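You operate a simulated robot arm through the tools that you are given. There is no shell and no other tool. Be economical: measure what you need, move in short steps, check, and stop when the job is done.

You run a simulated two-armed robot. Do the job below in one go: nothing can be reset, and whatever is moved stays where it is left.

## Task
Wipe the class 1 meter clean, then scan it and box it.
Fine: it is in the black grid tray and goes in the open carton; use the blue pad and put it back in its dish. Set down upright: what you pick out. What is to be rubbed or washed off counts as gone when no trace of it is left.

The check looks at the end state, three seconds after you hand in, the way a careful person would. Anything else that was tipped, shoved, dropped, spilled or broken makes it a failure.

## Robot
Two 6-joint arms with three-finger grippers on one trunk, on a base that drives. Base frame: it is fixed to the floor where the robot stands at the start and does not move with it; the origin is under the middle of the robot, x ahead of it, y to its left, z up; the surface under the hand at the start is at about z = 800. Lengths are in mm, angles in degrees, forces in N, time in s.
The left shoulder is at the start at [21, 170, 1523], the right one opposite. With the tool pointing down near the work surface each hand reaches from about 260 to 520 mm from the robot's upright axis, wherever it stands, measured 20 degrees to its own side. Places, roughly: blue pad (7x5x5 cm) [700, -200, 800]; inside of the upper carton [400, 400, 800]; plate of the scanner [400, -200, 800]; white dish [700, -200, 800]. Payload 2.2 kg a hand.
Tool frame (each hand has its own): the origin (TCP) lies between the finger pads and is the grasp point; the fingertips stand 25 mm ahead of it; z points along the fingers, y is the line along which they close. Largest opening 104 mm; the body of the gripper starts 74 mm behind the TCP.
Orientation is that of the tool frame in the base frame, as a unit quaternion [w, x, y, z]. With the fingers straight down and closing along the base's y, the tool's x points along the base's -x, its y along +y and its z along -z.

## Interface
- The arms move only by the tool nudge_tool. It takes "left_rows", "right_rows" or both (then of equal length, played together; a hand with none holds still); each is a list of rows, each an object (a shift or turn left out is 0, a gripper value left out holds the last) with "rotation": the turn, a rotation vector about the base's x, y, z in degrees, a list of three; "offset": the shift along the base's x, y, z in mm, a list of three; "jaw": the finger opening in mm, from 0 to 104. In form: [{"rotation": [wx, wy, wz], "offset": [x, y, z], "jaw": jaw}, ...]. A call has 1 to 20 rows; each row shifts and turns the commanded pose from where the row before left it. Each row takes 0.2 s and may step no farther than 50 mm and 8.6 degrees from the row before; otherwise, or with a gripper value out of range, the whole call is refused. A pose out of reach is approached as far as the arm can. The call stops where the force on the tool passes 40 N (or 10 N more than at its start, if that is more) or the arm is blocked; 0.2 s more then pass. The fingers move at their own pace and stop on an object; they squeeze with about 22 N. The grip force told is the motor's: it shows also when the fingers shut on nothing. Time passes only in rows, and 0.2 s behind the last, so rows that do not move let the fingers close. The reply holds the time, the measured pose of the TCP, the force on the tool along the base axes, the opening and the grip force, in the units named above and with some noise, with the torque about the TCP (base axes, N m) and any sound that the robot's microphone picked up.
- Cameras (640 x 400 px; columns grow to the right, rows downward): "scene" is now at [160.2, 17.2, 1408.5]; the picture's right is [0.17, -0.99, 0.00], its down [-0.68, -0.12, -0.73] and it looks along [0.72, 0.12, -0.69] (base axes); focal length 236 px, centre (320, 200). "left" rides on the left gripper at [82, -3, -104] in its tool frame; the picture's right is [0.04, 1.00, 0.00], its down [-0.75, 0.03, -0.66] and it looks along [-0.66, 0.03, 0.75] (tool axes); focal length 256 px, centre (320, 200). "right" rides on the right gripper at [82, 3, -104] in its tool frame; the picture's right is [-0.04, 1.00, 0.00], its down [-0.75, -0.03, -0.66] and it looks along [-0.66, -0.03, 0.75] (tool axes); focal length 256 px, centre (320, 200). There is no depth. A picture from a camera that has moved, and an enlarged one, comes with that camera's place and axes in the base frame and with its lens. The place of the scene camera against the robot may be out by one fixed shift of up to 12 mm in any direction.
- camera(camera): a new picture of that camera. The clock stands still meanwhile.
- lift_body(by): slides the trunk up (or, below 0, down) by that many mm; the arms and the scene camera ride with it, the base frame stays. It gives what a move gives, with no picture.
- base_move(legs): drives the robot by 1 to 6 legs, each [ahead, left, turn to the left] in mm, mm and degrees, along the robot's own axes; the way and the turn of a leg run together, so that a leg with both is an arc; at most 1500 mm and 180 degrees a leg. The arms and the cameras ride along, it lands a little off, and it stops where it bumps. It gives what a move gives.
- pan_tilt(pan, tilt): turns the head with the scene camera to pan (to the left, within 60 degrees either way) and tilt (down, from -29 to 69), counted from straight ahead of the robot. It gives what a move gives.
- enlarge(camera, box): a new picture of the part [left, top, right, bottom] of that camera's present view, enlarged. The clock stands still meanwhile.
- sign_off(): hands the job in; it is judged then, once.

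Work in short steps. Places have to be worked out from the pictures, the camera data and where the tool is seen: move nearer, look again, correct. Check each grasp and each placing, and mend what went wrong. You have 120 turns and 88 pictures in all, those below and enlarged ones among them. Open the grippers and draw the arms clear of the work before you hand the job in, unless the task says otherwise; then end with one line.

The tools are called after "Request:" as a command line: name --argument value ..., lists and objects as JSON in quotes. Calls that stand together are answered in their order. nudge_tool: Moves the arms, as the interface text tells. Its arguments: {"type":"object","properties":{"left_rows":{"type":"array"},"right_rows":{"type":"array"}},"required":[]} The other tools are called the same way: lift_body (by) slides the trunk up or down; base_move (legs) drives the base; pan_tilt (pan, tilt) turns the head that bears the scene camera; camera (camera) takes a picture; enlarge (camera, box) takes an enlarged picture of a part of a camera's view; sign_off () hands the job in.

At the start:

```text
time: 0.0
left_tcp_pos: [572.6, 261.8, 1174.2]
left_ee_rot: [0.0, 0.0, 1.0, 0.0]
left_wrist_force: [-0.8, -0.3, -0.2]
left_wrist_torque: [0.03, 0.0, -0.01]
left_finger_gap: 104.1
left_grip_force: 0.0
right_tcp_pos: [582.9, -230.5, 1170.0]
right_ee_rot: [-0.001, 0.0, 1.0, 0.0]
right_wrist_force: [-0.4, 0.2, 0.0]
right_wrist_torque: [0.01, 0.01, 0.01]
right_finger_gap: 103.7
right_grip_force: 0.1
trunk travel left (down, up): [-715.0, 27.0]
robot x, y, heading: [1.3, 2.4, -0.1]
head pan, tilt: [9.9, 43.4]
```

scene: 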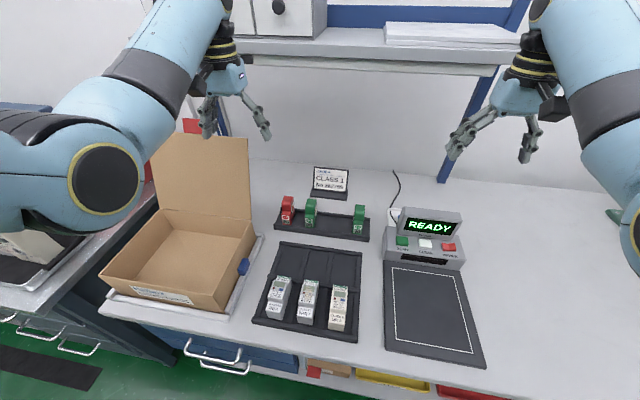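
right: 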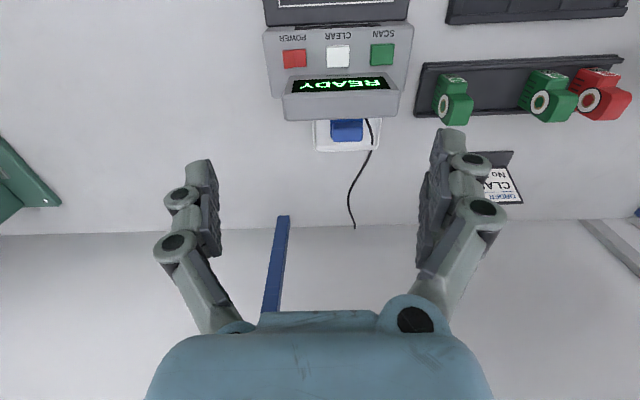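
left: 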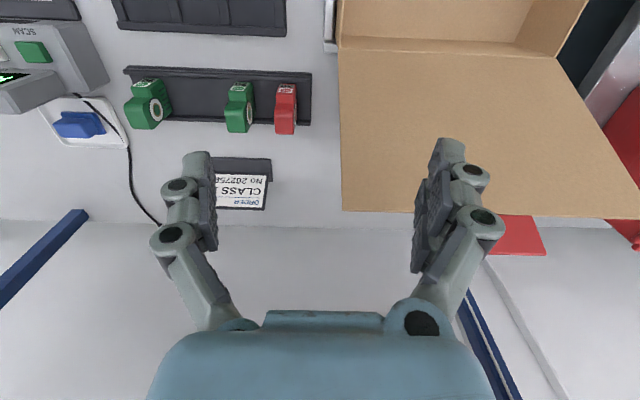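

The tray holds three meters, and an order card and the scanner are in view. I enlarge the meters and the card to read them.

Request:
enlarge --camera "scene" --box '[240, 240, 370, 345]'

Request:
enlarge --camera "scene" --box '[260, 150, 500, 280]'

```text
3.81 times, centred on (305, 292) of scene
camera zoom: at [160.2, 17.2, 1408.5], right [0.17, -0.99, 0.0], down [-0.68, -0.12, -0.73], along [0.72, 0.12, -0.69], focal length 898 px, centre (377, -152)
```

zoom: 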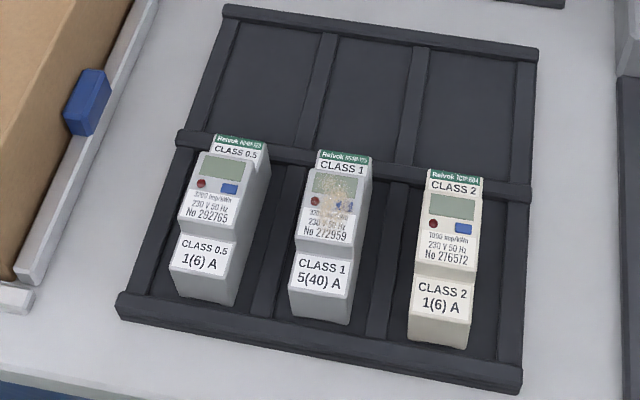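

```text
2.67 times, centred on (380, 215) of scene
camera zoom: at [160.2, 17.2, 1408.5], right [0.17, -0.99, 0.0], down [-0.68, -0.12, -0.73], along [0.72, 0.12, -0.69], focal length 629 px, centre (160, 160)
```

zoom: 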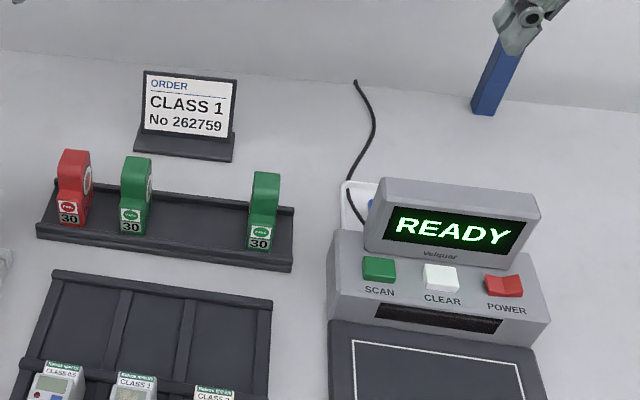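

I read the dirty meter as CLASS 1, in the middle of the front row of the tray. The pad is behind the scanner, near (715,-190). I look down to see how much room there is between the base and the bench.

Request:
pan_tilt --pan 0 --tilt 69

Request:
camera --camera "scene"

Request:
enlarge --camera "right" --box '[250, 0, 450, 170]'

```text
time: 0.9
left_tcp_pos: [571.9, 261.8, 1173.7]
left_ee_rot: [-0.001, 0.0, 1.0, 0.0]
left_wrist_force: [0.1, -0.9, 0.2]
left_wrist_torque: [0.02, 0.0, -0.04]
left_finger_gap: 103.8
left_grip_force: 0.0
right_tcp_pos: [582.4, -230.3, 1170.0]
right_ee_rot: [0.001, 0.0, 1.0, 0.0]
right_wrist_force: [0.7, 0.8, -0.6]
right_wrist_torque: [-0.02, -0.02, 0.02]
right_finger_gap: 104.0
right_grip_force: 0.0
trunk travel left (down, up): [-715.0, 27.0]
robot x, y, heading: [-4.0, 1.1, -0.2]
head pan, tilt: [0.0, 68.8]
```

```text
82 pictures are left
camera scene: at [134.9, 3.0, 1377.4], right [0.0, -1.0, 0.0], down [-0.93, 0.0, -0.36], along [0.36, 0.0, -0.93], focal length 236 px, centre (320, 200)
```

scene: 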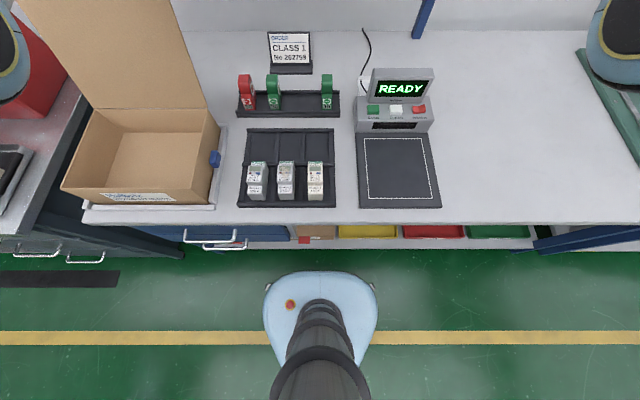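

```text
2.35 times, centred on (350, 85) of right
camera zoom: at [501.4, -227.5, 1272.3], right [0.04, 1.0, 0.0], down [0.75, -0.03, 0.66], along [0.66, -0.03, -0.75], focal length 602 px, centre (249, 471)
```

zoom: 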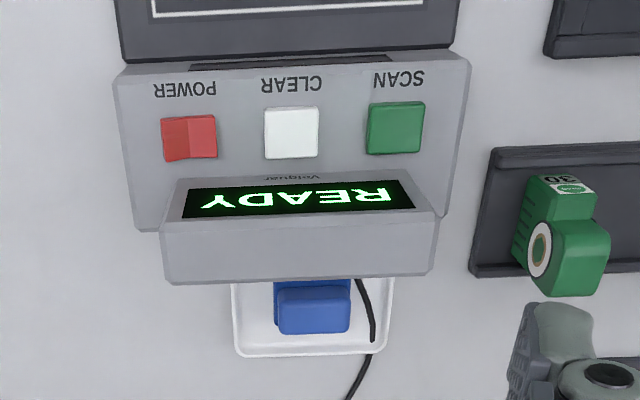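

The base front is about 75 mm short of the bench edge. I move the left hand inward, away from the carton lid, and the right hand out over the dish, both at height. Then I drive a little ahead.

Request:
nudge_tool --left_rows '[{"offset": [-25, -25, 10]}, {"offset": [-25, -25, 10]}, {"offset": [-25, -25, 10]}, {"offset": [-25, -25, 10]}, {"offset": [-10, -20, 10]}]' --right_rows '[{"offset": [12, 8, 0]}, {"offset": [12, 8, 0]}, {"offset": [12, 8, 0]}, {"offset": [12, 8, 0]}, {"offset": [12, 8, 0]}]'

Request:
base_move --legs '[[55, 0, 0]]'

Request:
lift_body --by -120

Request:
pan_tilt --pan 0 --tilt 45

Request:
camera --camera "scene"

Request:
camera --camera "right"

```text
time: 2.1
left_tcp_pos: [519.6, 147.8, 1151.8]
left_ee_rot: [0.003, -0.008, 1.0, 0.011]
left_wrist_force: [0.8, 0.0, -0.5]
left_wrist_torque: [-0.02, 0.01, -0.04]
left_finger_gap: 104.3
left_grip_force: 0.1
left hand out of reach, approached as far as the arm can: row 1, 2, 3, 4, 5
right_tcp_pos: [643.2, -188.1, 1168.7]
right_ee_rot: [0.0, 0.0, 1.0, 0.0]
right_wrist_force: [0.0, 0.9, -0.2]
right_wrist_torque: [-0.02, 0.02, 0.0]
right_finger_gap: 104.0
right_grip_force: 0.1
trunk travel left (down, up): [-715.0, 27.0]
robot x, y, heading: [0.3, -2.6, -0.1]
head pan, tilt: [0.0, 68.8]
```

```text
time: 3.1
left_tcp_pos: [571.7, 148.9, 1152.1]
left_ee_rot: [0.003, -0.006, 1.0, 0.014]
left_wrist_force: [0.8, 0.0, -0.5]
left_wrist_torque: [-0.01, 0.02, -0.01]
left_finger_gap: 103.8
left_grip_force: 0.1
right_tcp_pos: [688.3, -187.8, 1168.6]
right_ee_rot: [-0.01, 0.0, 1.0, -0.001]
right_wrist_force: [-0.3, 0.6, 0.3]
right_wrist_torque: [-0.03, 0.0, 0.01]
right_finger_gap: 104.3
right_grip_force: 0.0
trunk travel left (down, up): [-715.0, 27.0]
robot x, y, heading: [47.1, 0.8, -0.2]
head pan, tilt: [0.0, 68.8]
stopped in leg 1: the force on the tool passed its limit at 211 N (the readings are from after the stop); the commanded pose is now the measured one
```

```text
time: 4.6
left_tcp_pos: [571.0, 148.1, 1032.0]
left_ee_rot: [0.005, -0.006, 1.0, 0.014]
left_wrist_force: [0.6, 0.2, 0.4]
left_wrist_torque: [-0.04, -0.03, 0.0]
left_finger_gap: 103.8
left_grip_force: 0.1
right_tcp_pos: [688.6, -189.0, 1049.1]
right_ee_rot: [-0.009, -0.001, 1.0, 0.0]
right_wrist_force: [0.1, 0.3, -0.4]
right_wrist_torque: [-0.02, 0.03, 0.0]
right_finger_gap: 103.9
right_grip_force: 0.1
trunk travel left (down, up): [-595.0, 147.0]
robot x, y, heading: [50.5, 1.5, -0.1]
head pan, tilt: [0.0, 68.8]
```

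```text
time: 5.5
left_tcp_pos: [571.5, 147.7, 1032.4]
left_ee_rot: [0.004, -0.007, 1.0, 0.014]
left_wrist_force: [-0.1, 0.0, 1.1]
left_wrist_torque: [0.0, 0.03, 0.02]
left_finger_gap: 103.8
left_grip_force: 0.0
right_tcp_pos: [687.1, -190.8, 1049.5]
right_ee_rot: [-0.009, 0.0, 1.0, 0.0]
right_wrist_force: [0.2, 1.1, 0.2]
right_wrist_torque: [0.0, 0.03, 0.02]
right_finger_gap: 104.1
right_grip_force: 0.2
trunk travel left (down, up): [-595.0, 147.0]
robot x, y, heading: [47.5, 1.2, -0.1]
head pan, tilt: [0.0, 45.0]
```

```text
80 pictures are left
camera scene: at [210.8, 2.2, 1285.8], right [0.0, -1.0, 0.0], down [-0.71, 0.0, -0.71], along [0.71, 0.0, -0.71], focal length 236 px, centre (320, 200)
```

scene: 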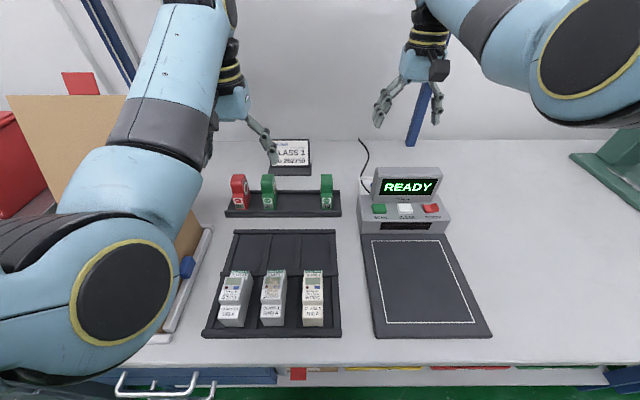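

```text
79 pictures are left
camera right: at [608.6, -186.6, 1153.7], right [0.04, 1.0, 0.0], down [0.77, -0.03, 0.64], along [0.64, -0.03, -0.77], focal length 256 px, centre (320, 200)
```

right: 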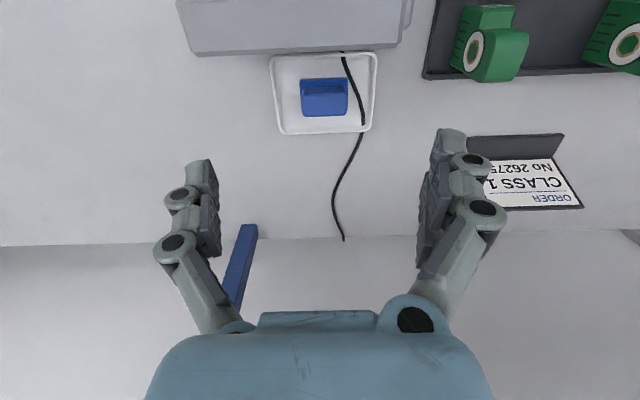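

The base stopped a bit early and nothing looks disturbed. The left elbow is close to the carton, so I lift the left hand, and I enlarge the view of the pad.

Request:
nudge_tool --left_rows '[{"offset": [10, 0, 40]}, {"offset": [10, 0, 40]}, {"offset": [10, 0, 40]}, {"offset": [10, 0, 40]}]'

Request:
enlarge --camera "right" --box '[260, 40, 390, 140]'

Request:
camera --camera "scene"

```text
time: 6.5
left_tcp_pos: [667.8, 129.8, 1139.7]
left_ee_rot: [0.003, -0.006, 1.0, 0.014]
left_wrist_force: [-0.1, -0.6, -0.6]
left_wrist_torque: [-0.01, -0.03, -0.02]
left_finger_gap: 103.6
left_grip_force: 0.0
left hand out of reach, approached as far as the arm can: row 1, 2, 3, 4
right_tcp_pos: [688.5, -190.1, 1049.0]
right_ee_rot: [-0.009, 0.0, 1.0, 0.0]
right_wrist_force: [-0.3, -1.1, -0.4]
right_wrist_torque: [0.01, 0.0, 0.02]
right_finger_gap: 103.8
right_grip_force: 0.0
trunk travel left (down, up): [-595.0, 147.0]
robot x, y, heading: [49.3, -3.7, -0.1]
head pan, tilt: [0.0, 45.0]
```

```text
4.00 times, centred on (325, 90) of right
camera zoom: at [608.8, -186.9, 1153.6], right [0.04, 1.0, 0.0], down [0.77, -0.03, 0.64], along [0.64, -0.03, -0.77], focal length 1024 px, centre (300, 640)
```

zoom: 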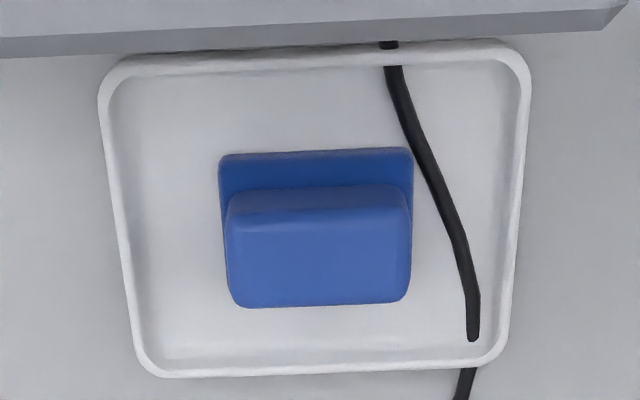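

```text
77 pictures are left
camera scene: at [211.1, 1.9, 1285.8], right [0.0, -1.0, 0.0], down [-0.71, 0.0, -0.71], along [0.71, 0.0, -0.71], focal length 236 px, centre (320, 200)
```

scene: 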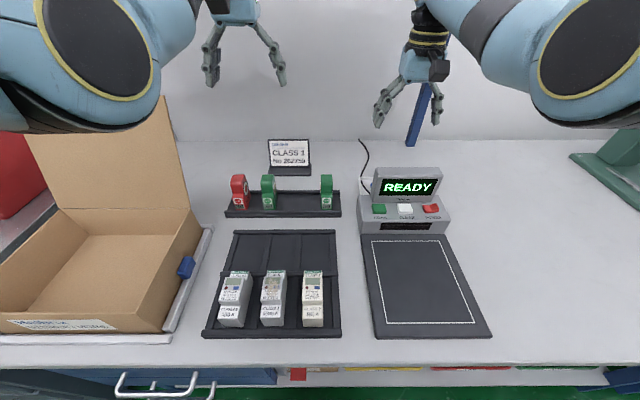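

The left elbow is now well clear. The pad is a 70 × 50 base with a thin handle, about 26 mm thick in x, so I'll grip with the fingers closing along x. I turn the right hand 90 degrees about z and then lower the trunk.

Request:
nudge_tool --right_rows '[{"rotation": [0, 0, 8.2], "jaw": 64}, {"rotation": [0, 0, 8.2]}, {"rotation": [0, 0, 8.2]}, {"rotation": [0, 0, 8.2]}, {"rotation": [0, 0, 8.2]}, {"rotation": [0, 0, 8.2]}, {"rotation": [0, 0, 8.2]}, {"rotation": [0, 0, 8.2]}, {"rotation": [0, 0, 8.2]}, {"rotation": [0, 0, 8.2]}, {"rotation": [0, 0, 8]}]'

Request:
lift_body --by -90

Request:
camera --camera "right"

Request:
camera --camera "scene"

```text
time: 8.9
left_tcp_pos: [666.7, 129.2, 1139.4]
left_ee_rot: [0.004, -0.006, 1.0, 0.014]
left_wrist_force: [-0.9, -0.1, -0.2]
left_wrist_torque: [0.04, 0.0, -0.01]
left_finger_gap: 103.9
left_grip_force: 0.0
right_tcp_pos: [689.6, -189.0, 1049.2]
right_ee_rot: [0.007, 0.708, -0.706, 0.006]
right_wrist_force: [0.7, 0.3, -0.2]
right_wrist_torque: [-0.02, 0.03, 0.02]
right_finger_gap: 63.9
right_grip_force: 0.1
trunk travel left (down, up): [-595.0, 147.0]
robot x, y, heading: [48.3, 2.0, -0.1]
head pan, tilt: [0.0, 45.0]
```

```text
time: 10.2
left_tcp_pos: [668.2, 131.2, 1040.9]
left_ee_rot: [-0.001, -0.005, 1.0, 0.013]
left_wrist_force: [0.2, -0.2, 0.4]
left_wrist_torque: [0.02, -0.02, -0.02]
left_finger_gap: 104.4
left_grip_force: 0.1
right_tcp_pos: [689.2, -188.0, 958.7]
right_ee_rot: [-0.007, -0.707, 0.707, -0.005]
right_wrist_force: [4.8, 1.3, -1.8]
right_wrist_torque: [0.02, -0.07, -0.03]
right_finger_gap: 62.4
right_grip_force: 0.1
trunk travel left (down, up): [-505.0, 237.0]
robot x, y, heading: [45.1, 0.9, -0.0]
head pan, tilt: [0.0, 45.0]
```

```text
76 pictures are left
camera right: at [685.7, -269.2, 1062.7], right [-1.0, 0.04, 0.0], down [0.03, 0.77, 0.64], along [0.02, 0.64, -0.77], focal length 256 px, centre (320, 200)
```

right: 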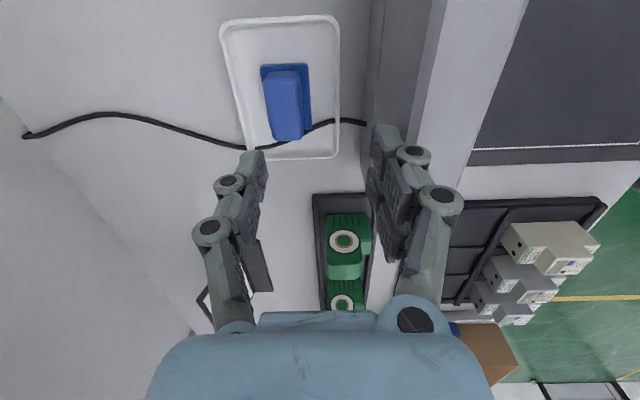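

```text
75 pictures are left
camera scene: at [212.8, 2.2, 1194.8], right [0.0, -1.0, 0.0], down [-0.71, 0.0, -0.71], along [0.71, 0.0, -0.71], focal length 236 px, centre (320, 200)
```

scene: 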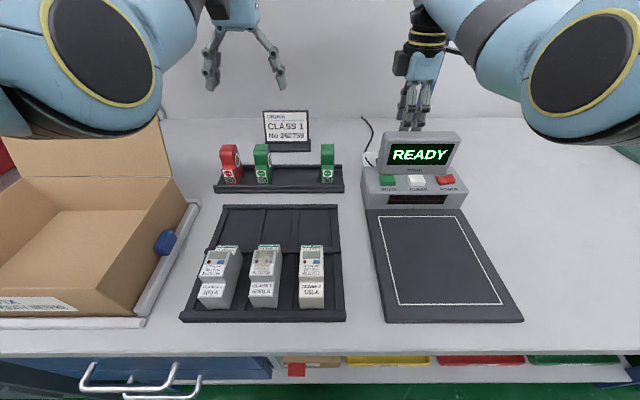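

The right finger is lightly touching the display back (4.8 N). I shift +x to centre on the handle at about (715,-190) before going down.

Request:
nudge_tool --right_rows '[{"offset": [13, -1, 0]}, {"offset": [13, -1, 0]}, {"offset": [0, 0, 0]}]'

Request:
enlarge --camera "right" --box '[200, 0, 440, 200]'

Request:
enlarge --camera "scene" --box '[340, 60, 500, 220]'

```text
time: 11.0
left_tcp_pos: [666.7, 131.6, 1042.5]
left_ee_rot: [0.0, -0.007, 1.0, 0.014]
left_wrist_force: [-0.6, 0.4, 0.1]
left_wrist_torque: [-0.01, -0.01, 0.01]
left_finger_gap: 103.9
left_grip_force: 0.0
right_tcp_pos: [714.1, -191.6, 960.0]
right_ee_rot: [0.007, 0.707, -0.707, 0.006]
right_wrist_force: [0.0, 0.8, 0.4]
right_wrist_torque: [0.03, 0.01, 0.01]
right_finger_gap: 64.0
right_grip_force: 0.0
trunk travel left (down, up): [-505.0, 237.0]
robot x, y, heading: [48.4, -0.1, -0.0]
head pan, tilt: [0.0, 45.0]
```

```text
2.00 times, centred on (320, 100) of right
camera zoom: at [711.3, -271.7, 1064.3], right [-1.0, 0.04, 0.0], down [0.03, 0.77, 0.64], along [0.03, 0.64, -0.77], focal length 512 px, centre (320, 400)
```

zoom: 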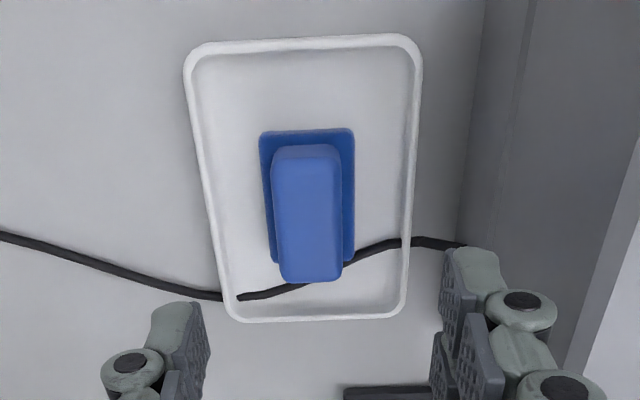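

```text
2.50 times, centred on (420, 140) of scene
camera zoom: at [211.8, 2.1, 1194.9], right [0.0, -1.0, 0.0], down [-0.71, 0.0, -0.71], along [0.71, 0.0, -0.71], focal length 590 px, centre (70, 350)
```

zoom: 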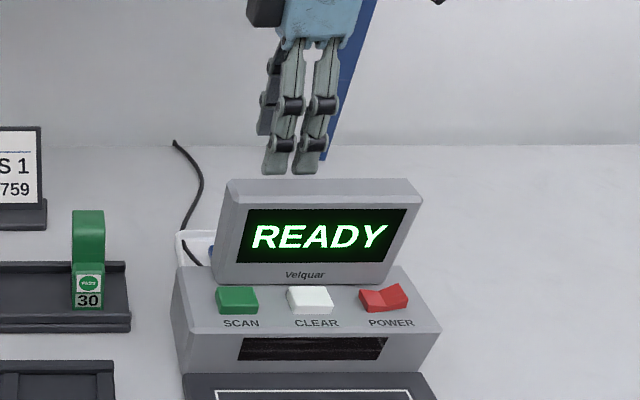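

I take the handle centre as about (718,-193). I go straight down to TCP z 870 and look again.

Request:
nudge_tool --right_rows '[{"offset": [4, -1, -30]}, {"offset": [0, 0, -30]}, {"offset": [0, 0, -30]}, {"offset": [0, 0, 0]}]'

Request:
camera --camera "right"

Request:
enlarge --camera "scene" --box '[340, 60, 500, 220]'

```text
time: 12.0
left_tcp_pos: [666.2, 131.3, 1042.8]
left_ee_rot: [-0.001, -0.006, 1.0, 0.014]
left_wrist_force: [0.4, -0.6, 0.4]
left_wrist_torque: [-0.01, 0.0, 0.01]
left_finger_gap: 104.0
left_grip_force: 0.0
right_tcp_pos: [694.4, -197.7, 876.5]
right_ee_rot: [0.007, 0.707, -0.707, 0.007]
right_wrist_force: [3.9, -0.5, 0.6]
right_wrist_torque: [-0.01, 0.0, 0.04]
right_finger_gap: 62.0
right_grip_force: 0.0
right hand out of reach, approached as far as the arm can: row 1, 2, 3
trunk travel left (down, up): [-505.0, 237.0]
robot x, y, heading: [45.8, -2.6, -0.4]
head pan, tilt: [0.0, 45.0]
```

```text
72 pictures are left
camera right: at [691.4, -277.0, 981.2], right [-1.0, 0.04, 0.0], down [0.03, 0.77, 0.64], along [0.03, 0.64, -0.77], focal length 256 px, centre (320, 200)
```

right: 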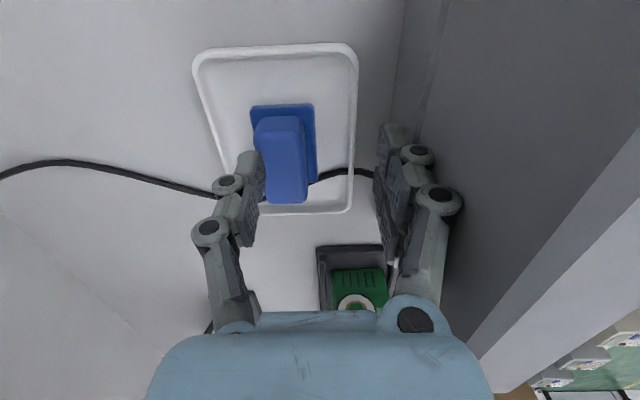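

```text
2.50 times, centred on (420, 140) of scene
camera zoom: at [212.4, 2.2, 1194.9], right [0.0, -1.0, 0.0], down [-0.71, 0.0, -0.71], along [0.71, 0.0, -0.71], focal length 590 px, centre (70, 350)
```

zoom: 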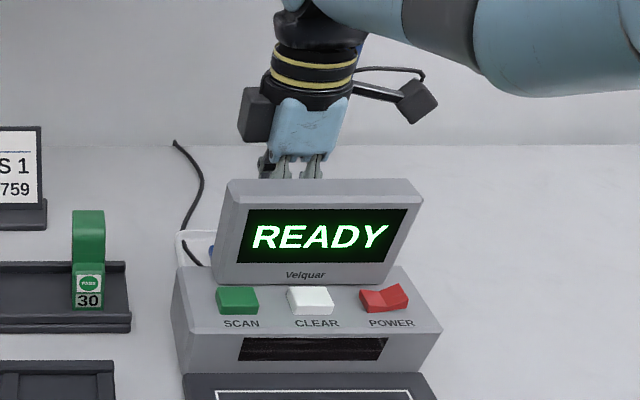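

The hand is at its reach limit and has been pulled against the display back. I raise it while pushing +x, raise the left hand, then lower the trunk and creep the base forward 20 mm.

Request:
nudge_tool --right_rows '[{"offset": [0, 0, 30]}, {"offset": [0, 0, 30]}, {"offset": [0, 0, 20]}, {"offset": [0, 0, 0]}]' --left_rows '[{"offset": [-20, 15, 35]}, {"offset": [-20, 15, 35]}, {"offset": [-20, 15, 35]}, {"offset": [0, 0, 35]}]'

Request:
base_move --legs '[[20, 0, 0]]'

Request:
lift_body --by -60

Request:
camera --camera "scene"

```text
time: 13.0
left_tcp_pos: [704.0, 163.0, 1142.3]
left_ee_rot: [-0.003, -0.006, 1.0, 0.014]
left_wrist_force: [-13.9, 1.1, 2.9]
left_wrist_torque: [-0.17, -1.75, -0.18]
left_finger_gap: 104.3
left_grip_force: 0.1
left hand out of reach, approached as far as the arm can: row 1, 2, 3, 4
right_tcp_pos: [690.3, -199.4, 960.2]
right_ee_rot: [0.006, 0.708, -0.707, 0.007]
right_wrist_force: [5.2, -1.2, 0.9]
right_wrist_torque: [-0.04, -0.02, 0.05]
right_finger_gap: 61.8
right_grip_force: 0.0
trunk travel left (down, up): [-505.0, 237.0]
robot x, y, heading: [49.8, 0.7, -0.3]
head pan, tilt: [0.0, 45.0]
stopped in row 4 (left hand): the force on the tool passed its limit at 52 N (the readings are from after the stop); the commanded pose is now the measured one
```

```text
time: 13.8
left_tcp_pos: [703.1, 161.5, 1144.0]
left_ee_rot: [-0.008, -0.003, 1.0, 0.013]
left_wrist_force: [-28.7, 0.8, 4.9]
left_wrist_torque: [-0.23, -3.73, -0.48]
left_finger_gap: 104.0
left_grip_force: 0.0
right_tcp_pos: [694.3, -196.1, 960.1]
right_ee_rot: [0.006, 0.709, -0.705, 0.007]
right_wrist_force: [0.3, 0.9, -0.2]
right_wrist_torque: [-0.03, 0.03, -0.03]
right_finger_gap: 63.8
right_grip_force: 0.0
trunk travel left (down, up): [-505.0, 237.0]
robot x, y, heading: [53.1, -2.5, -0.0]
head pan, tilt: [0.0, 45.0]
stopped in leg 1: the force on the tool passed its limit at 57 N (the readings are from after the stop); the commanded pose is now the measured one
```

```text
time: 14.2
left_tcp_pos: [703.9, 162.3, 1135.0]
left_ee_rot: [-0.006, -0.004, 1.0, 0.013]
left_wrist_force: [-33.1, -0.1, 0.9]
left_wrist_torque: [-0.02, -3.9, -0.61]
left_finger_gap: 104.0
left_grip_force: 0.1
right_tcp_pos: [692.5, -195.7, 953.2]
right_ee_rot: [0.006, 0.709, -0.705, 0.008]
right_wrist_force: [1.4, 0.7, -0.7]
right_wrist_torque: [-0.03, -0.03, -0.03]
right_finger_gap: 62.9
right_grip_force: 0.0
trunk travel left (down, up): [-498.0, 244.0]
robot x, y, heading: [53.3, 2.2, 0.2]
head pan, tilt: [0.0, 45.0]
stopped: the force on the tool passed its limit at 64 N (the readings are from after the stop); the commanded pose is now the measured one
```

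```text
70 pictures are left
camera scene: at [210.8, 3.0, 1187.9], right [0.0, -1.0, 0.0], down [-0.7, 0.0, -0.71], along [0.71, 0.0, -0.7], focal length 236 px, centre (320, 200)
```

scene: 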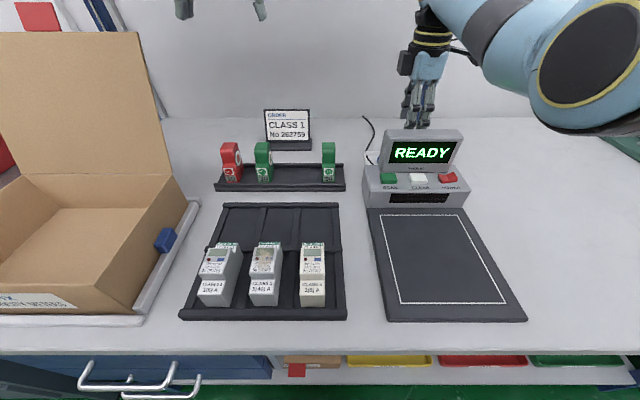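

The left wrist is leaning on the shelf edge. I pull the left hand straight back.

Request:
nudge_tool --left_rows '[{"offset": [-20, 0, -10]}, {"offset": [-20, 0, -10]}, {"offset": [-20, 0, -10]}, {"offset": [0, 0, 0]}]' --right_rows '[{"offset": [8, 0, 0]}, {"offset": [8, 3, 0]}, {"offset": [0, 0, 0]}, {"offset": [0, 0, 0]}]'

Request:
pan_tilt --pan 20 --tilt 10

Request:
camera --camera "scene"

```text
time: 15.2
left_tcp_pos: [698.3, 158.5, 1090.1]
left_ee_rot: [-0.007, -0.005, 1.0, 0.013]
left_wrist_force: [0.7, 0.1, -0.2]
left_wrist_torque: [0.03, 0.0, 0.02]
left_finger_gap: 103.9
left_grip_force: 0.1
left hand out of reach, approached as far as the arm can: row 1, 2, 3
right_tcp_pos: [712.0, -194.2, 952.6]
right_ee_rot: [0.006, 0.708, -0.706, 0.007]
right_wrist_force: [-0.5, -0.3, -0.8]
right_wrist_torque: [0.01, 0.02, 0.01]
right_finger_gap: 64.1
right_grip_force: 0.1
trunk travel left (down, up): [-498.0, 244.0]
robot x, y, heading: [54.4, 2.8, -0.1]
head pan, tilt: [0.0, 45.0]
```

```text
time: 16.2
left_tcp_pos: [699.1, 157.6, 1091.0]
left_ee_rot: [-0.008, -0.003, 1.0, 0.014]
left_wrist_force: [-0.2, -0.6, 0.0]
left_wrist_torque: [0.01, 0.04, -0.02]
left_finger_gap: 104.0
left_grip_force: 0.1
right_tcp_pos: [711.2, -194.8, 952.8]
right_ee_rot: [0.005, 0.708, -0.706, 0.007]
right_wrist_force: [-0.2, -0.2, 0.0]
right_wrist_torque: [-0.01, 0.02, 0.02]
right_finger_gap: 63.8
right_grip_force: 0.1
trunk travel left (down, up): [-498.0, 244.0]
robot x, y, heading: [54.5, -1.8, -0.0]
head pan, tilt: [20.0, 10.0]
```

```text
69 pictures are left
camera scene: at [220.2, 34.2, 1242.7], right [0.34, -0.94, 0.0], down [-0.16, -0.06, -0.98], along [0.93, 0.34, -0.17], focal length 236 px, centre (320, 200)
```

scene: 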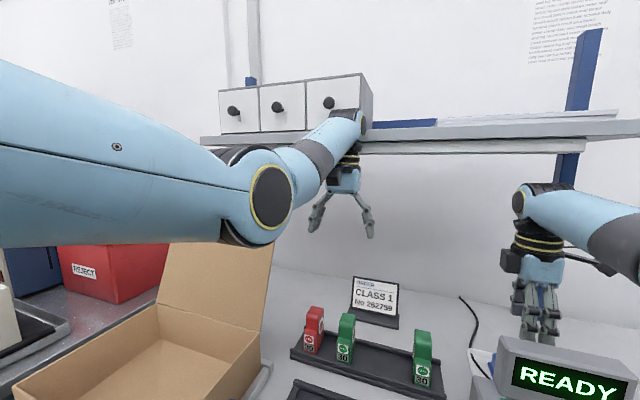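

The scene view shows the left forearm next to the drawer cabinet on the shelf and its elbow near the carton lid. I bring the left hand inward, back and lower so the elbow swings away from both.

Request:
nudge_tool --left_rows '[{"offset": [0, -10, -20]}, {"offset": [0, -20, -20]}, {"offset": [-10, -25, -20]}, {"offset": [-20, -25, -10]}, {"offset": [-25, -25, -10]}, {"offset": [-25, -25, 0]}, {"offset": [0, 0, 0]}]'

Request:
pan_tilt --pan 10 --tilt 25

Request:
camera --camera "scene"

```text
time: 18.0
left_tcp_pos: [646.7, 83.8, 1013.5]
left_ee_rot: [0.001, -0.033, 0.999, 0.035]
left_wrist_force: [-0.8, -0.1, 0.3]
left_wrist_torque: [-0.01, -0.01, 0.01]
left_finger_gap: 104.0
left_grip_force: 0.0
left hand out of reach, approached as far as the arm can: row 6
right_tcp_pos: [714.1, -194.1, 951.3]
right_ee_rot: [0.006, 0.708, -0.706, 0.006]
right_wrist_force: [0.4, -0.3, 0.0]
right_wrist_torque: [-0.03, -0.03, -0.01]
right_finger_gap: 63.9
right_grip_force: 0.0
trunk travel left (down, up): [-498.0, 244.0]
robot x, y, heading: [52.8, -1.9, 0.0]
head pan, tilt: [20.0, 10.0]
stopped in row 7 (left hand): the arm was blocked; the commanded pose is now the measured one
```

```text
time: 18.7
left_tcp_pos: [646.7, 83.4, 1012.2]
left_ee_rot: [0.001, -0.033, 0.999, 0.035]
left_wrist_force: [0.4, -0.1, -0.3]
left_wrist_torque: [-0.01, -0.01, 0.02]
left_finger_gap: 103.7
left_grip_force: 0.0
right_tcp_pos: [713.2, -195.1, 951.0]
right_ee_rot: [0.006, 0.708, -0.706, 0.007]
right_wrist_force: [0.2, -0.4, 1.0]
right_wrist_torque: [0.01, -0.01, -0.02]
right_finger_gap: 64.1
right_grip_force: 0.0
trunk travel left (down, up): [-498.0, 244.0]
robot x, y, heading: [52.4, 2.1, 0.0]
head pan, tilt: [10.0, 25.0]
```

```text
68 pictures are left
camera scene: at [225.8, 18.7, 1218.2], right [0.17, -0.98, 0.0], down [-0.42, -0.07, -0.91], along [0.89, 0.16, -0.42], focal length 236 px, centre (320, 200)
```

scene: 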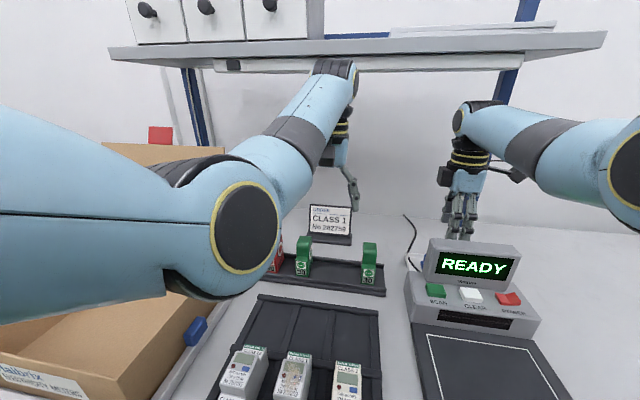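

Turning the robot left moves the right shoulder closer to the pad without lowering the trunk, and strafing right keeps the left elbow off the carton. I strafe right 120 mm and then turn left 14 degrees.

Request:
base_move --legs '[[0, -120, 0]]'

Request:
base_move --legs '[[0, 0, 14]]'

Request:
camera --camera "scene"

Request:
camera --camera "right"

```text
time: 20.0
left_tcp_pos: [646.7, -38.9, 1012.1]
left_ee_rot: [0.001, -0.033, 0.999, 0.036]
left_wrist_force: [0.0, -1.8, 0.4]
left_wrist_torque: [0.03, 0.01, 0.02]
left_finger_gap: 104.1
left_grip_force: 0.0
right_tcp_pos: [714.6, -315.2, 950.4]
right_ee_rot: [0.007, 0.709, -0.705, 0.006]
right_wrist_force: [0.1, -1.0, -0.8]
right_wrist_torque: [0.05, 0.06, -0.04]
right_finger_gap: 63.9
right_grip_force: 0.1
trunk travel left (down, up): [-498.0, 244.0]
robot x, y, heading: [52.8, -121.7, 0.1]
head pan, tilt: [10.0, 25.0]
```

```text
time: 21.2
left_tcp_pos: [607.5, 104.3, 1011.4]
left_ee_rot: [-0.003, -0.156, 0.987, 0.035]
left_wrist_force: [0.0, 1.1, 0.2]
left_wrist_torque: [-0.02, 0.0, -0.01]
left_finger_gap: 103.8
left_grip_force: 0.0
right_tcp_pos: [740.1, -149.8, 951.9]
right_ee_rot: [0.006, 0.79, -0.614, 0.007]
right_wrist_force: [0.0, -0.4, 0.0]
right_wrist_torque: [-0.03, -0.03, 0.0]
right_finger_gap: 63.9
right_grip_force: 0.0
trunk travel left (down, up): [-498.0, 244.0]
robot x, y, heading: [58.1, -123.6, 13.9]
head pan, tilt: [10.0, 25.0]
```

```text
67 pictures are left
camera scene: at [217.0, -63.0, 1218.1], right [0.41, -0.91, 0.0], down [-0.39, -0.17, -0.91], along [0.83, 0.37, -0.42], focal length 236 px, centre (320, 200)
```

scene: 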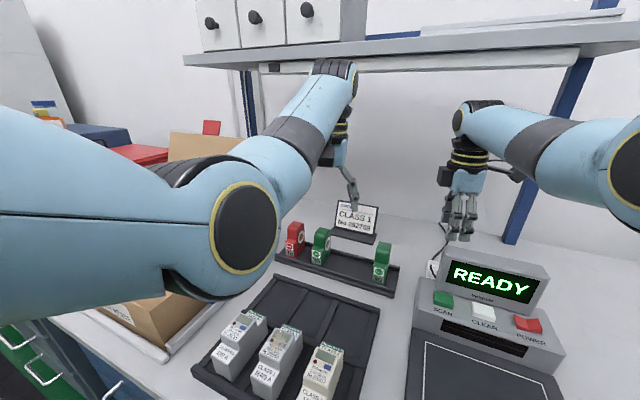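

```text
66 pictures are left
camera right: at [757.6, -227.4, 1055.5], right [-0.98, -0.21, 0.0], down [-0.16, 0.75, 0.64], along [-0.13, 0.63, -0.77], focal length 256 px, centre (320, 200)
```

right: 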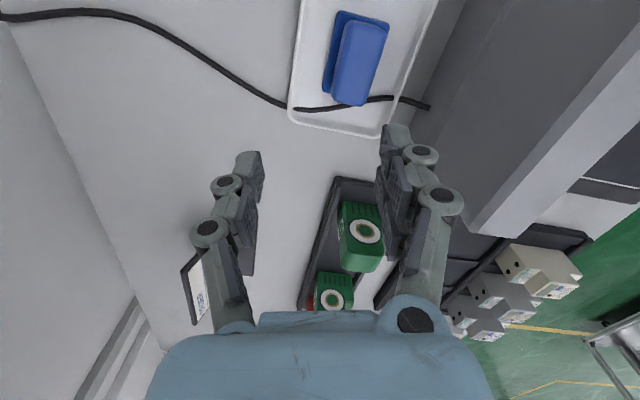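

Both arms are clear. I turn the right hand back to close along x and move it over the pad at (718,-193).

Request:
nudge_tool --right_rows '[{"offset": [-2, -15, 0], "rotation": [0, 0, -7]}, {"offset": [-10, -14, 0], "rotation": [0, 0, -6.7]}, {"offset": [-10, -14, 0]}, {"offset": [0, 0, -30]}, {"offset": [0, 0, -20]}, {"offset": [0, 0, 0]}]'

Request:
camera --camera "right"

```text
time: 22.6
left_tcp_pos: [609.5, 106.5, 1012.1]
left_ee_rot: [-0.004, -0.156, 0.987, 0.036]
left_wrist_force: [1.0, -0.7, 0.5]
left_wrist_torque: [0.01, 0.0, -0.01]
left_finger_gap: 104.0
left_grip_force: 0.0
right_tcp_pos: [722.1, -192.7, 903.1]
right_ee_rot: [0.005, 0.711, -0.703, 0.008]
right_wrist_force: [-0.2, 0.2, 0.5]
right_wrist_torque: [-0.02, 0.03, -0.02]
right_finger_gap: 64.1
right_grip_force: 0.1
trunk travel left (down, up): [-498.0, 244.0]
robot x, y, heading: [55.9, -120.1, 14.1]
head pan, tilt: [10.0, 25.0]
```

```text
65 pictures are left
camera right: at [719.1, -272.6, 1007.0], right [-1.0, 0.03, 0.0], down [0.02, 0.77, 0.64], along [0.02, 0.64, -0.77], focal length 256 px, centre (320, 200)
```

right: 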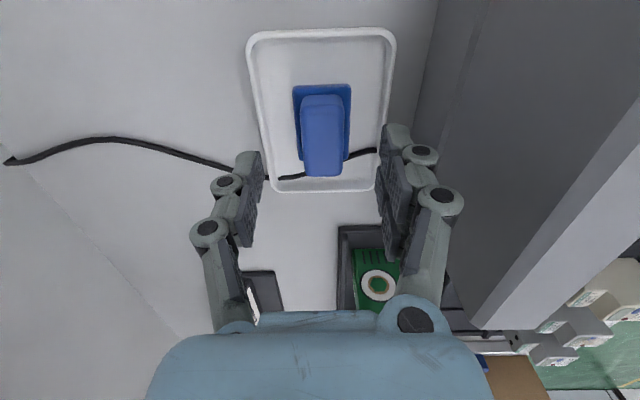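

The fingers straddle the handle well. I go down to TCP z ≈ 848 and look again before closing.

Request:
nudge_tool --right_rows '[{"offset": [-1, -3, -20]}, {"offset": [0, 0, -20]}, {"offset": [0, 0, -16]}, {"offset": [0, 0, 0]}]'

Request:
camera --camera "right"

```text
time: 23.6
left_tcp_pos: [607.9, 105.4, 1012.8]
left_ee_rot: [-0.003, -0.155, 0.987, 0.035]
left_wrist_force: [0.0, -0.2, 0.1]
left_wrist_torque: [-0.02, -0.01, 0.0]
left_finger_gap: 104.1
left_grip_force: 0.1
right_tcp_pos: [716.6, -195.6, 845.7]
right_ee_rot: [0.006, 0.71, -0.704, 0.006]
right_wrist_force: [-0.1, 0.3, -0.2]
right_wrist_torque: [0.02, -0.01, 0.0]
right_finger_gap: 64.2
right_grip_force: 0.0
trunk travel left (down, up): [-498.0, 244.0]
robot x, y, heading: [53.5, -121.6, 13.8]
head pan, tilt: [10.0, 25.0]
```

```text
64 pictures are left
camera right: at [715.4, -276.2, 950.2], right [-1.0, 0.03, 0.0], down [0.02, 0.77, 0.64], along [0.02, 0.64, -0.77], focal length 256 px, centre (320, 200)
```

right: 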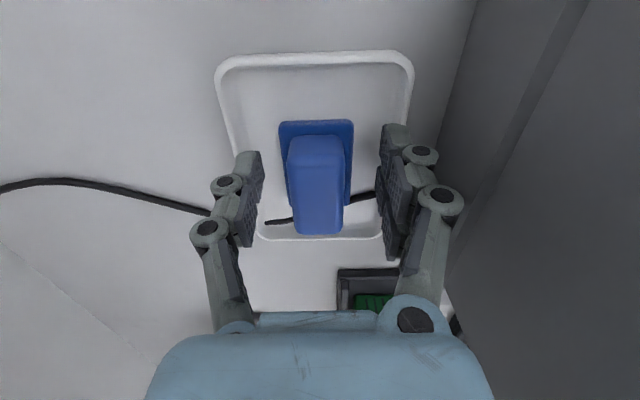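

The handle is centred between the fingers, so I close the gripper.

Request:
nudge_tool --right_rows '[{"offset": [0, 0, 3], "jaw": 40}, {"jaw": 10}, {"offset": [0, 0, 0]}, {"offset": [0, 0, 0]}]'

Request:
camera --camera "right"

```text
time: 24.6
left_tcp_pos: [608.3, 104.8, 1011.2]
left_ee_rot: [-0.004, -0.155, 0.987, 0.036]
left_wrist_force: [-0.2, 0.1, 0.1]
left_wrist_torque: [-0.04, 0.01, -0.03]
left_finger_gap: 104.1
left_grip_force: 0.1
right_tcp_pos: [717.6, -195.2, 847.0]
right_ee_rot: [0.007, 0.711, -0.703, 0.007]
right_wrist_force: [-0.3, -0.6, 0.4]
right_wrist_torque: [0.0, 0.0, -0.05]
right_finger_gap: 30.2
right_grip_force: 21.8
trunk travel left (down, up): [-498.0, 244.0]
robot x, y, heading: [54.7, -123.4, 14.5]
head pan, tilt: [10.0, 25.0]
```

```text
63 pictures are left
camera right: at [714.7, -276.4, 952.3], right [-1.0, 0.03, 0.0], down [0.02, 0.77, 0.64], along [0.02, 0.64, -0.77], focal length 256 px, centre (320, 200)
```

right: 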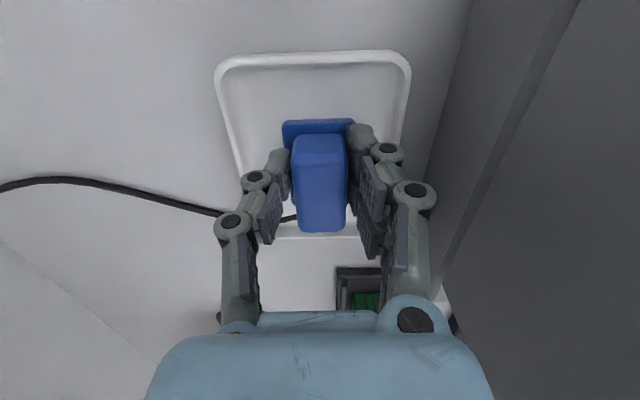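

The grip is firm at 30 mm. I lift, move right past the scanner display, and draw back.

Request:
nudge_tool --right_rows '[{"offset": [0, 0, 15]}, {"offset": [0, 0, 30]}, {"offset": [0, 0, 30]}, {"offset": [0, 0, 30]}, {"offset": [0, -40, 10]}, {"offset": [-5, -40, 0]}, {"offset": [-5, -40, 0]}, {"offset": [-10, -40, 0]}, {"offset": [-30, -20, 0]}, {"offset": [-40, 0, 10]}, {"offset": [-40, 0, 20]}, {"offset": [-40, 0, 20]}, {"offset": [0, 0, 0]}]'

Request:
camera --camera "right"

Request:
camera --camera "scene"

```text
time: 27.4
left_tcp_pos: [609.5, 104.9, 1011.9]
left_ee_rot: [-0.005, -0.156, 0.987, 0.034]
left_wrist_force: [0.3, 0.1, 0.8]
left_wrist_torque: [-0.03, 0.03, -0.03]
left_finger_gap: 104.0
left_grip_force: 0.0
right_tcp_pos: [585.5, -408.7, 931.5]
right_ee_rot: [0.004, 0.711, -0.703, 0.007]
right_wrist_force: [0.1, 1.0, -0.6]
right_wrist_torque: [-0.03, 0.0, 0.02]
right_finger_gap: 30.1
right_grip_force: 22.4
right hand out of reach, approached as far as the arm can: row 9, 10, 11, 12
trunk travel left (down, up): [-498.0, 244.0]
robot x, y, heading: [54.6, -123.4, 13.9]
head pan, tilt: [10.0, 25.0]
```

```text
62 pictures are left
camera right: at [582.1, -489.0, 1035.5], right [-1.0, 0.03, -0.01], down [0.02, 0.76, 0.65], along [0.02, 0.64, -0.76], focal length 256 px, centre (320, 200)
```

right: 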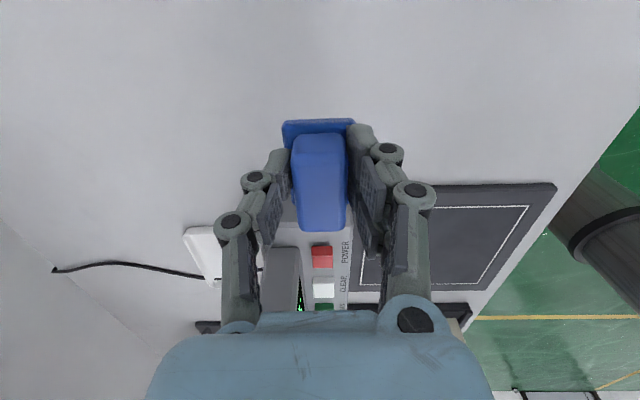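

```text
61 pictures are left
camera scene: at [217.9, -62.8, 1218.0], right [0.41, -0.91, 0.0], down [-0.39, -0.17, -0.91], along [0.83, 0.37, -0.42], focal length 236 px, centre (320, 200)
```

scene: 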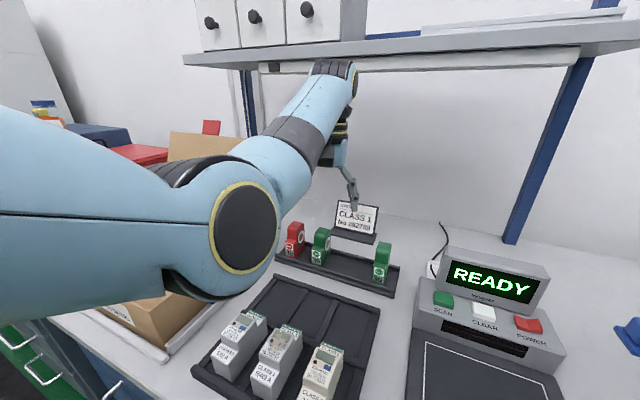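

The pad is held. I back away from the shelf, raise the trunk, then straighten the heading and strafe back left.

Request:
base_move --legs '[[-60, 0, 0]]'

Request:
lift_body --by 200

Request:
base_move --legs '[[0, 0, -14], [0, 135, 0]]'

Request:
pan_tilt --pan 0 --tilt 55

Request:
camera --camera "scene"

```text
time: 28.4
left_tcp_pos: [544.6, 88.1, 1014.0]
left_ee_rot: [-0.003, -0.156, 0.987, 0.035]
left_wrist_force: [-0.5, 0.5, 0.7]
left_wrist_torque: [0.01, -0.05, 0.01]
left_finger_gap: 104.2
left_grip_force: 0.0
right_tcp_pos: [521.1, -425.2, 932.0]
right_ee_rot: [0.003, 0.711, -0.703, 0.006]
right_wrist_force: [-0.3, 0.0, -0.1]
right_wrist_torque: [0.03, -0.07, -0.01]
right_finger_gap: 29.9
right_grip_force: 22.0
trunk travel left (down, up): [-498.0, 244.0]
robot x, y, heading: [-7.9, -135.6, 14.0]
head pan, tilt: [10.0, 25.0]
```

```text
time: 30.6
left_tcp_pos: [547.0, 88.6, 1211.9]
left_ee_rot: [-0.003, -0.155, 0.987, 0.035]
left_wrist_force: [-0.1, -0.6, -0.3]
left_wrist_torque: [-0.01, 0.0, -0.03]
left_finger_gap: 103.9
left_grip_force: 0.1
right_tcp_pos: [522.1, -425.3, 1131.6]
right_ee_rot: [0.004, 0.71, -0.704, 0.006]
right_wrist_force: [-1.1, -0.4, -0.3]
right_wrist_torque: [0.02, 0.03, -0.02]
right_finger_gap: 30.0
right_grip_force: 21.9
trunk travel left (down, up): [-698.0, 44.0]
robot x, y, heading: [-8.8, -137.6, 14.1]
head pan, tilt: [10.0, 25.0]
```

```text
time: 32.7
left_tcp_pos: [585.4, 79.1, 1213.0]
left_ee_rot: [0.0, -0.031, 0.999, 0.036]
left_wrist_force: [-0.3, 1.2, 0.5]
left_wrist_torque: [-0.01, 0.0, 0.03]
left_finger_gap: 104.1
left_grip_force: 0.1
right_tcp_pos: [435.5, -413.2, 1131.2]
right_ee_rot: [-0.004, -0.618, 0.786, -0.007]
right_wrist_force: [0.6, 0.7, 0.5]
right_wrist_torque: [0.0, 0.0, 0.0]
right_finger_gap: 30.1
right_grip_force: 22.4
trunk travel left (down, up): [-698.0, 44.0]
robot x, y, heading: [-3.3, -7.0, -0.2]
head pan, tilt: [10.0, 25.0]
```

```text
time: 33.7
left_tcp_pos: [586.2, 78.7, 1211.5]
left_ee_rot: [0.0, -0.031, 0.999, 0.036]
left_wrist_force: [-0.1, -0.8, 0.7]
left_wrist_torque: [0.01, 0.01, 0.02]
left_finger_gap: 104.1
left_grip_force: 0.1
right_tcp_pos: [435.0, -414.3, 1131.7]
right_ee_rot: [-0.003, -0.618, 0.786, -0.006]
right_wrist_force: [-0.3, 0.1, -0.8]
right_wrist_torque: [0.02, 0.0, 0.02]
right_finger_gap: 29.8
right_grip_force: 21.8
trunk travel left (down, up): [-698.0, 44.0]
robot x, y, heading: [-7.5, -3.0, -0.0]
head pan, tilt: [0.0, 55.0]
```

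```text
60 pictures are left
camera scene: at [144.3, -1.7, 1375.5], right [0.0, -1.0, 0.0], down [-0.82, 0.0, -0.57], along [0.57, 0.0, -0.82], focal length 236 px, centre (320, 200)
```

scene: 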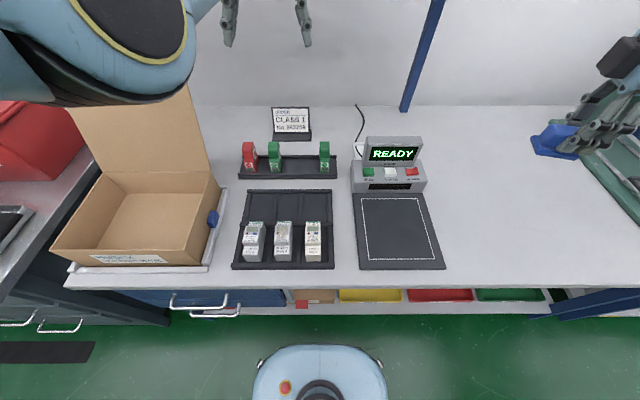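

The robot is back in front of the tray. I level the left hand and bring it over the meter to look from close up.

Request:
nudge_tool --left_rows '[{"offset": [-10, 2, -40], "rotation": [-4.1, 0, -3.6], "jaw": 80}, {"offset": [-15, 0, -40]}, {"offset": [-20, 0, -40]}, {"offset": [-30, 0, -30]}, {"offset": [-30, 0, -20]}, {"offset": [-30, 0, -10]}, {"offset": [0, 0, 0]}]'

Request:
camera --camera "left"

Request:
camera --camera "scene"

```text
time: 35.0
left_tcp_pos: [496.8, 187.5, 1040.8]
left_ee_rot: [0.022, -0.032, 0.996, 0.079]
left_wrist_force: [-0.7, 0.3, -0.2]
left_wrist_torque: [-0.03, 0.0, 0.02]
left_finger_gap: 80.0
left_grip_force: 0.1
right_tcp_pos: [434.7, -411.8, 1133.2]
right_ee_rot: [-0.003, -0.618, 0.786, -0.007]
right_wrist_force: [0.0, 0.4, -0.6]
right_wrist_torque: [-0.04, -0.02, 0.01]
right_finger_gap: 30.0
right_grip_force: 22.2
trunk travel left (down, up): [-698.0, 44.0]
robot x, y, heading: [-8.1, -2.4, -0.6]
head pan, tilt: [0.0, 55.0]
stopped in row 6 (left hand): the arm was blocked; the commanded pose is now the measured one
```

```text
59 pictures are left
camera left: at [411.5, 163.0, 1138.9], right [-0.11, 0.98, 0.15], down [0.72, -0.03, 0.69], along [0.68, 0.19, -0.71], focal length 256 px, centre (320, 200)
```

left: 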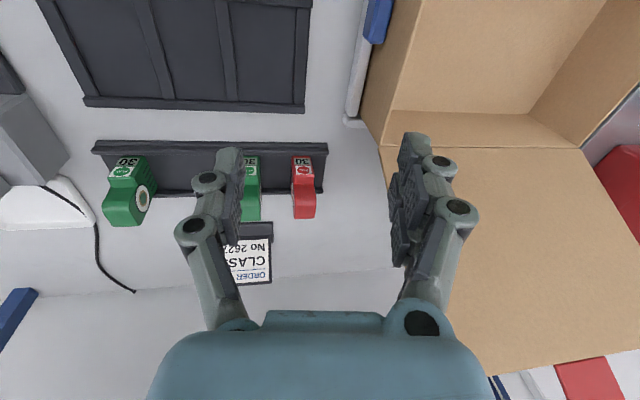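

```text
58 pictures are left
camera scene: at [143.3, -0.5, 1375.6], right [0.0, -1.0, 0.0], down [-0.82, 0.0, -0.57], along [0.57, 0.0, -0.82], focal length 236 px, centre (320, 200)
```

scene: 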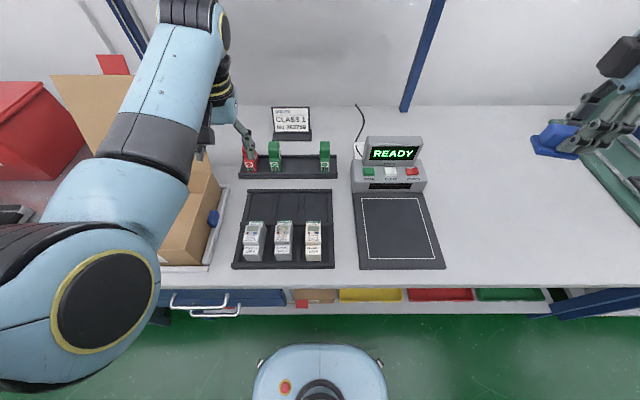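

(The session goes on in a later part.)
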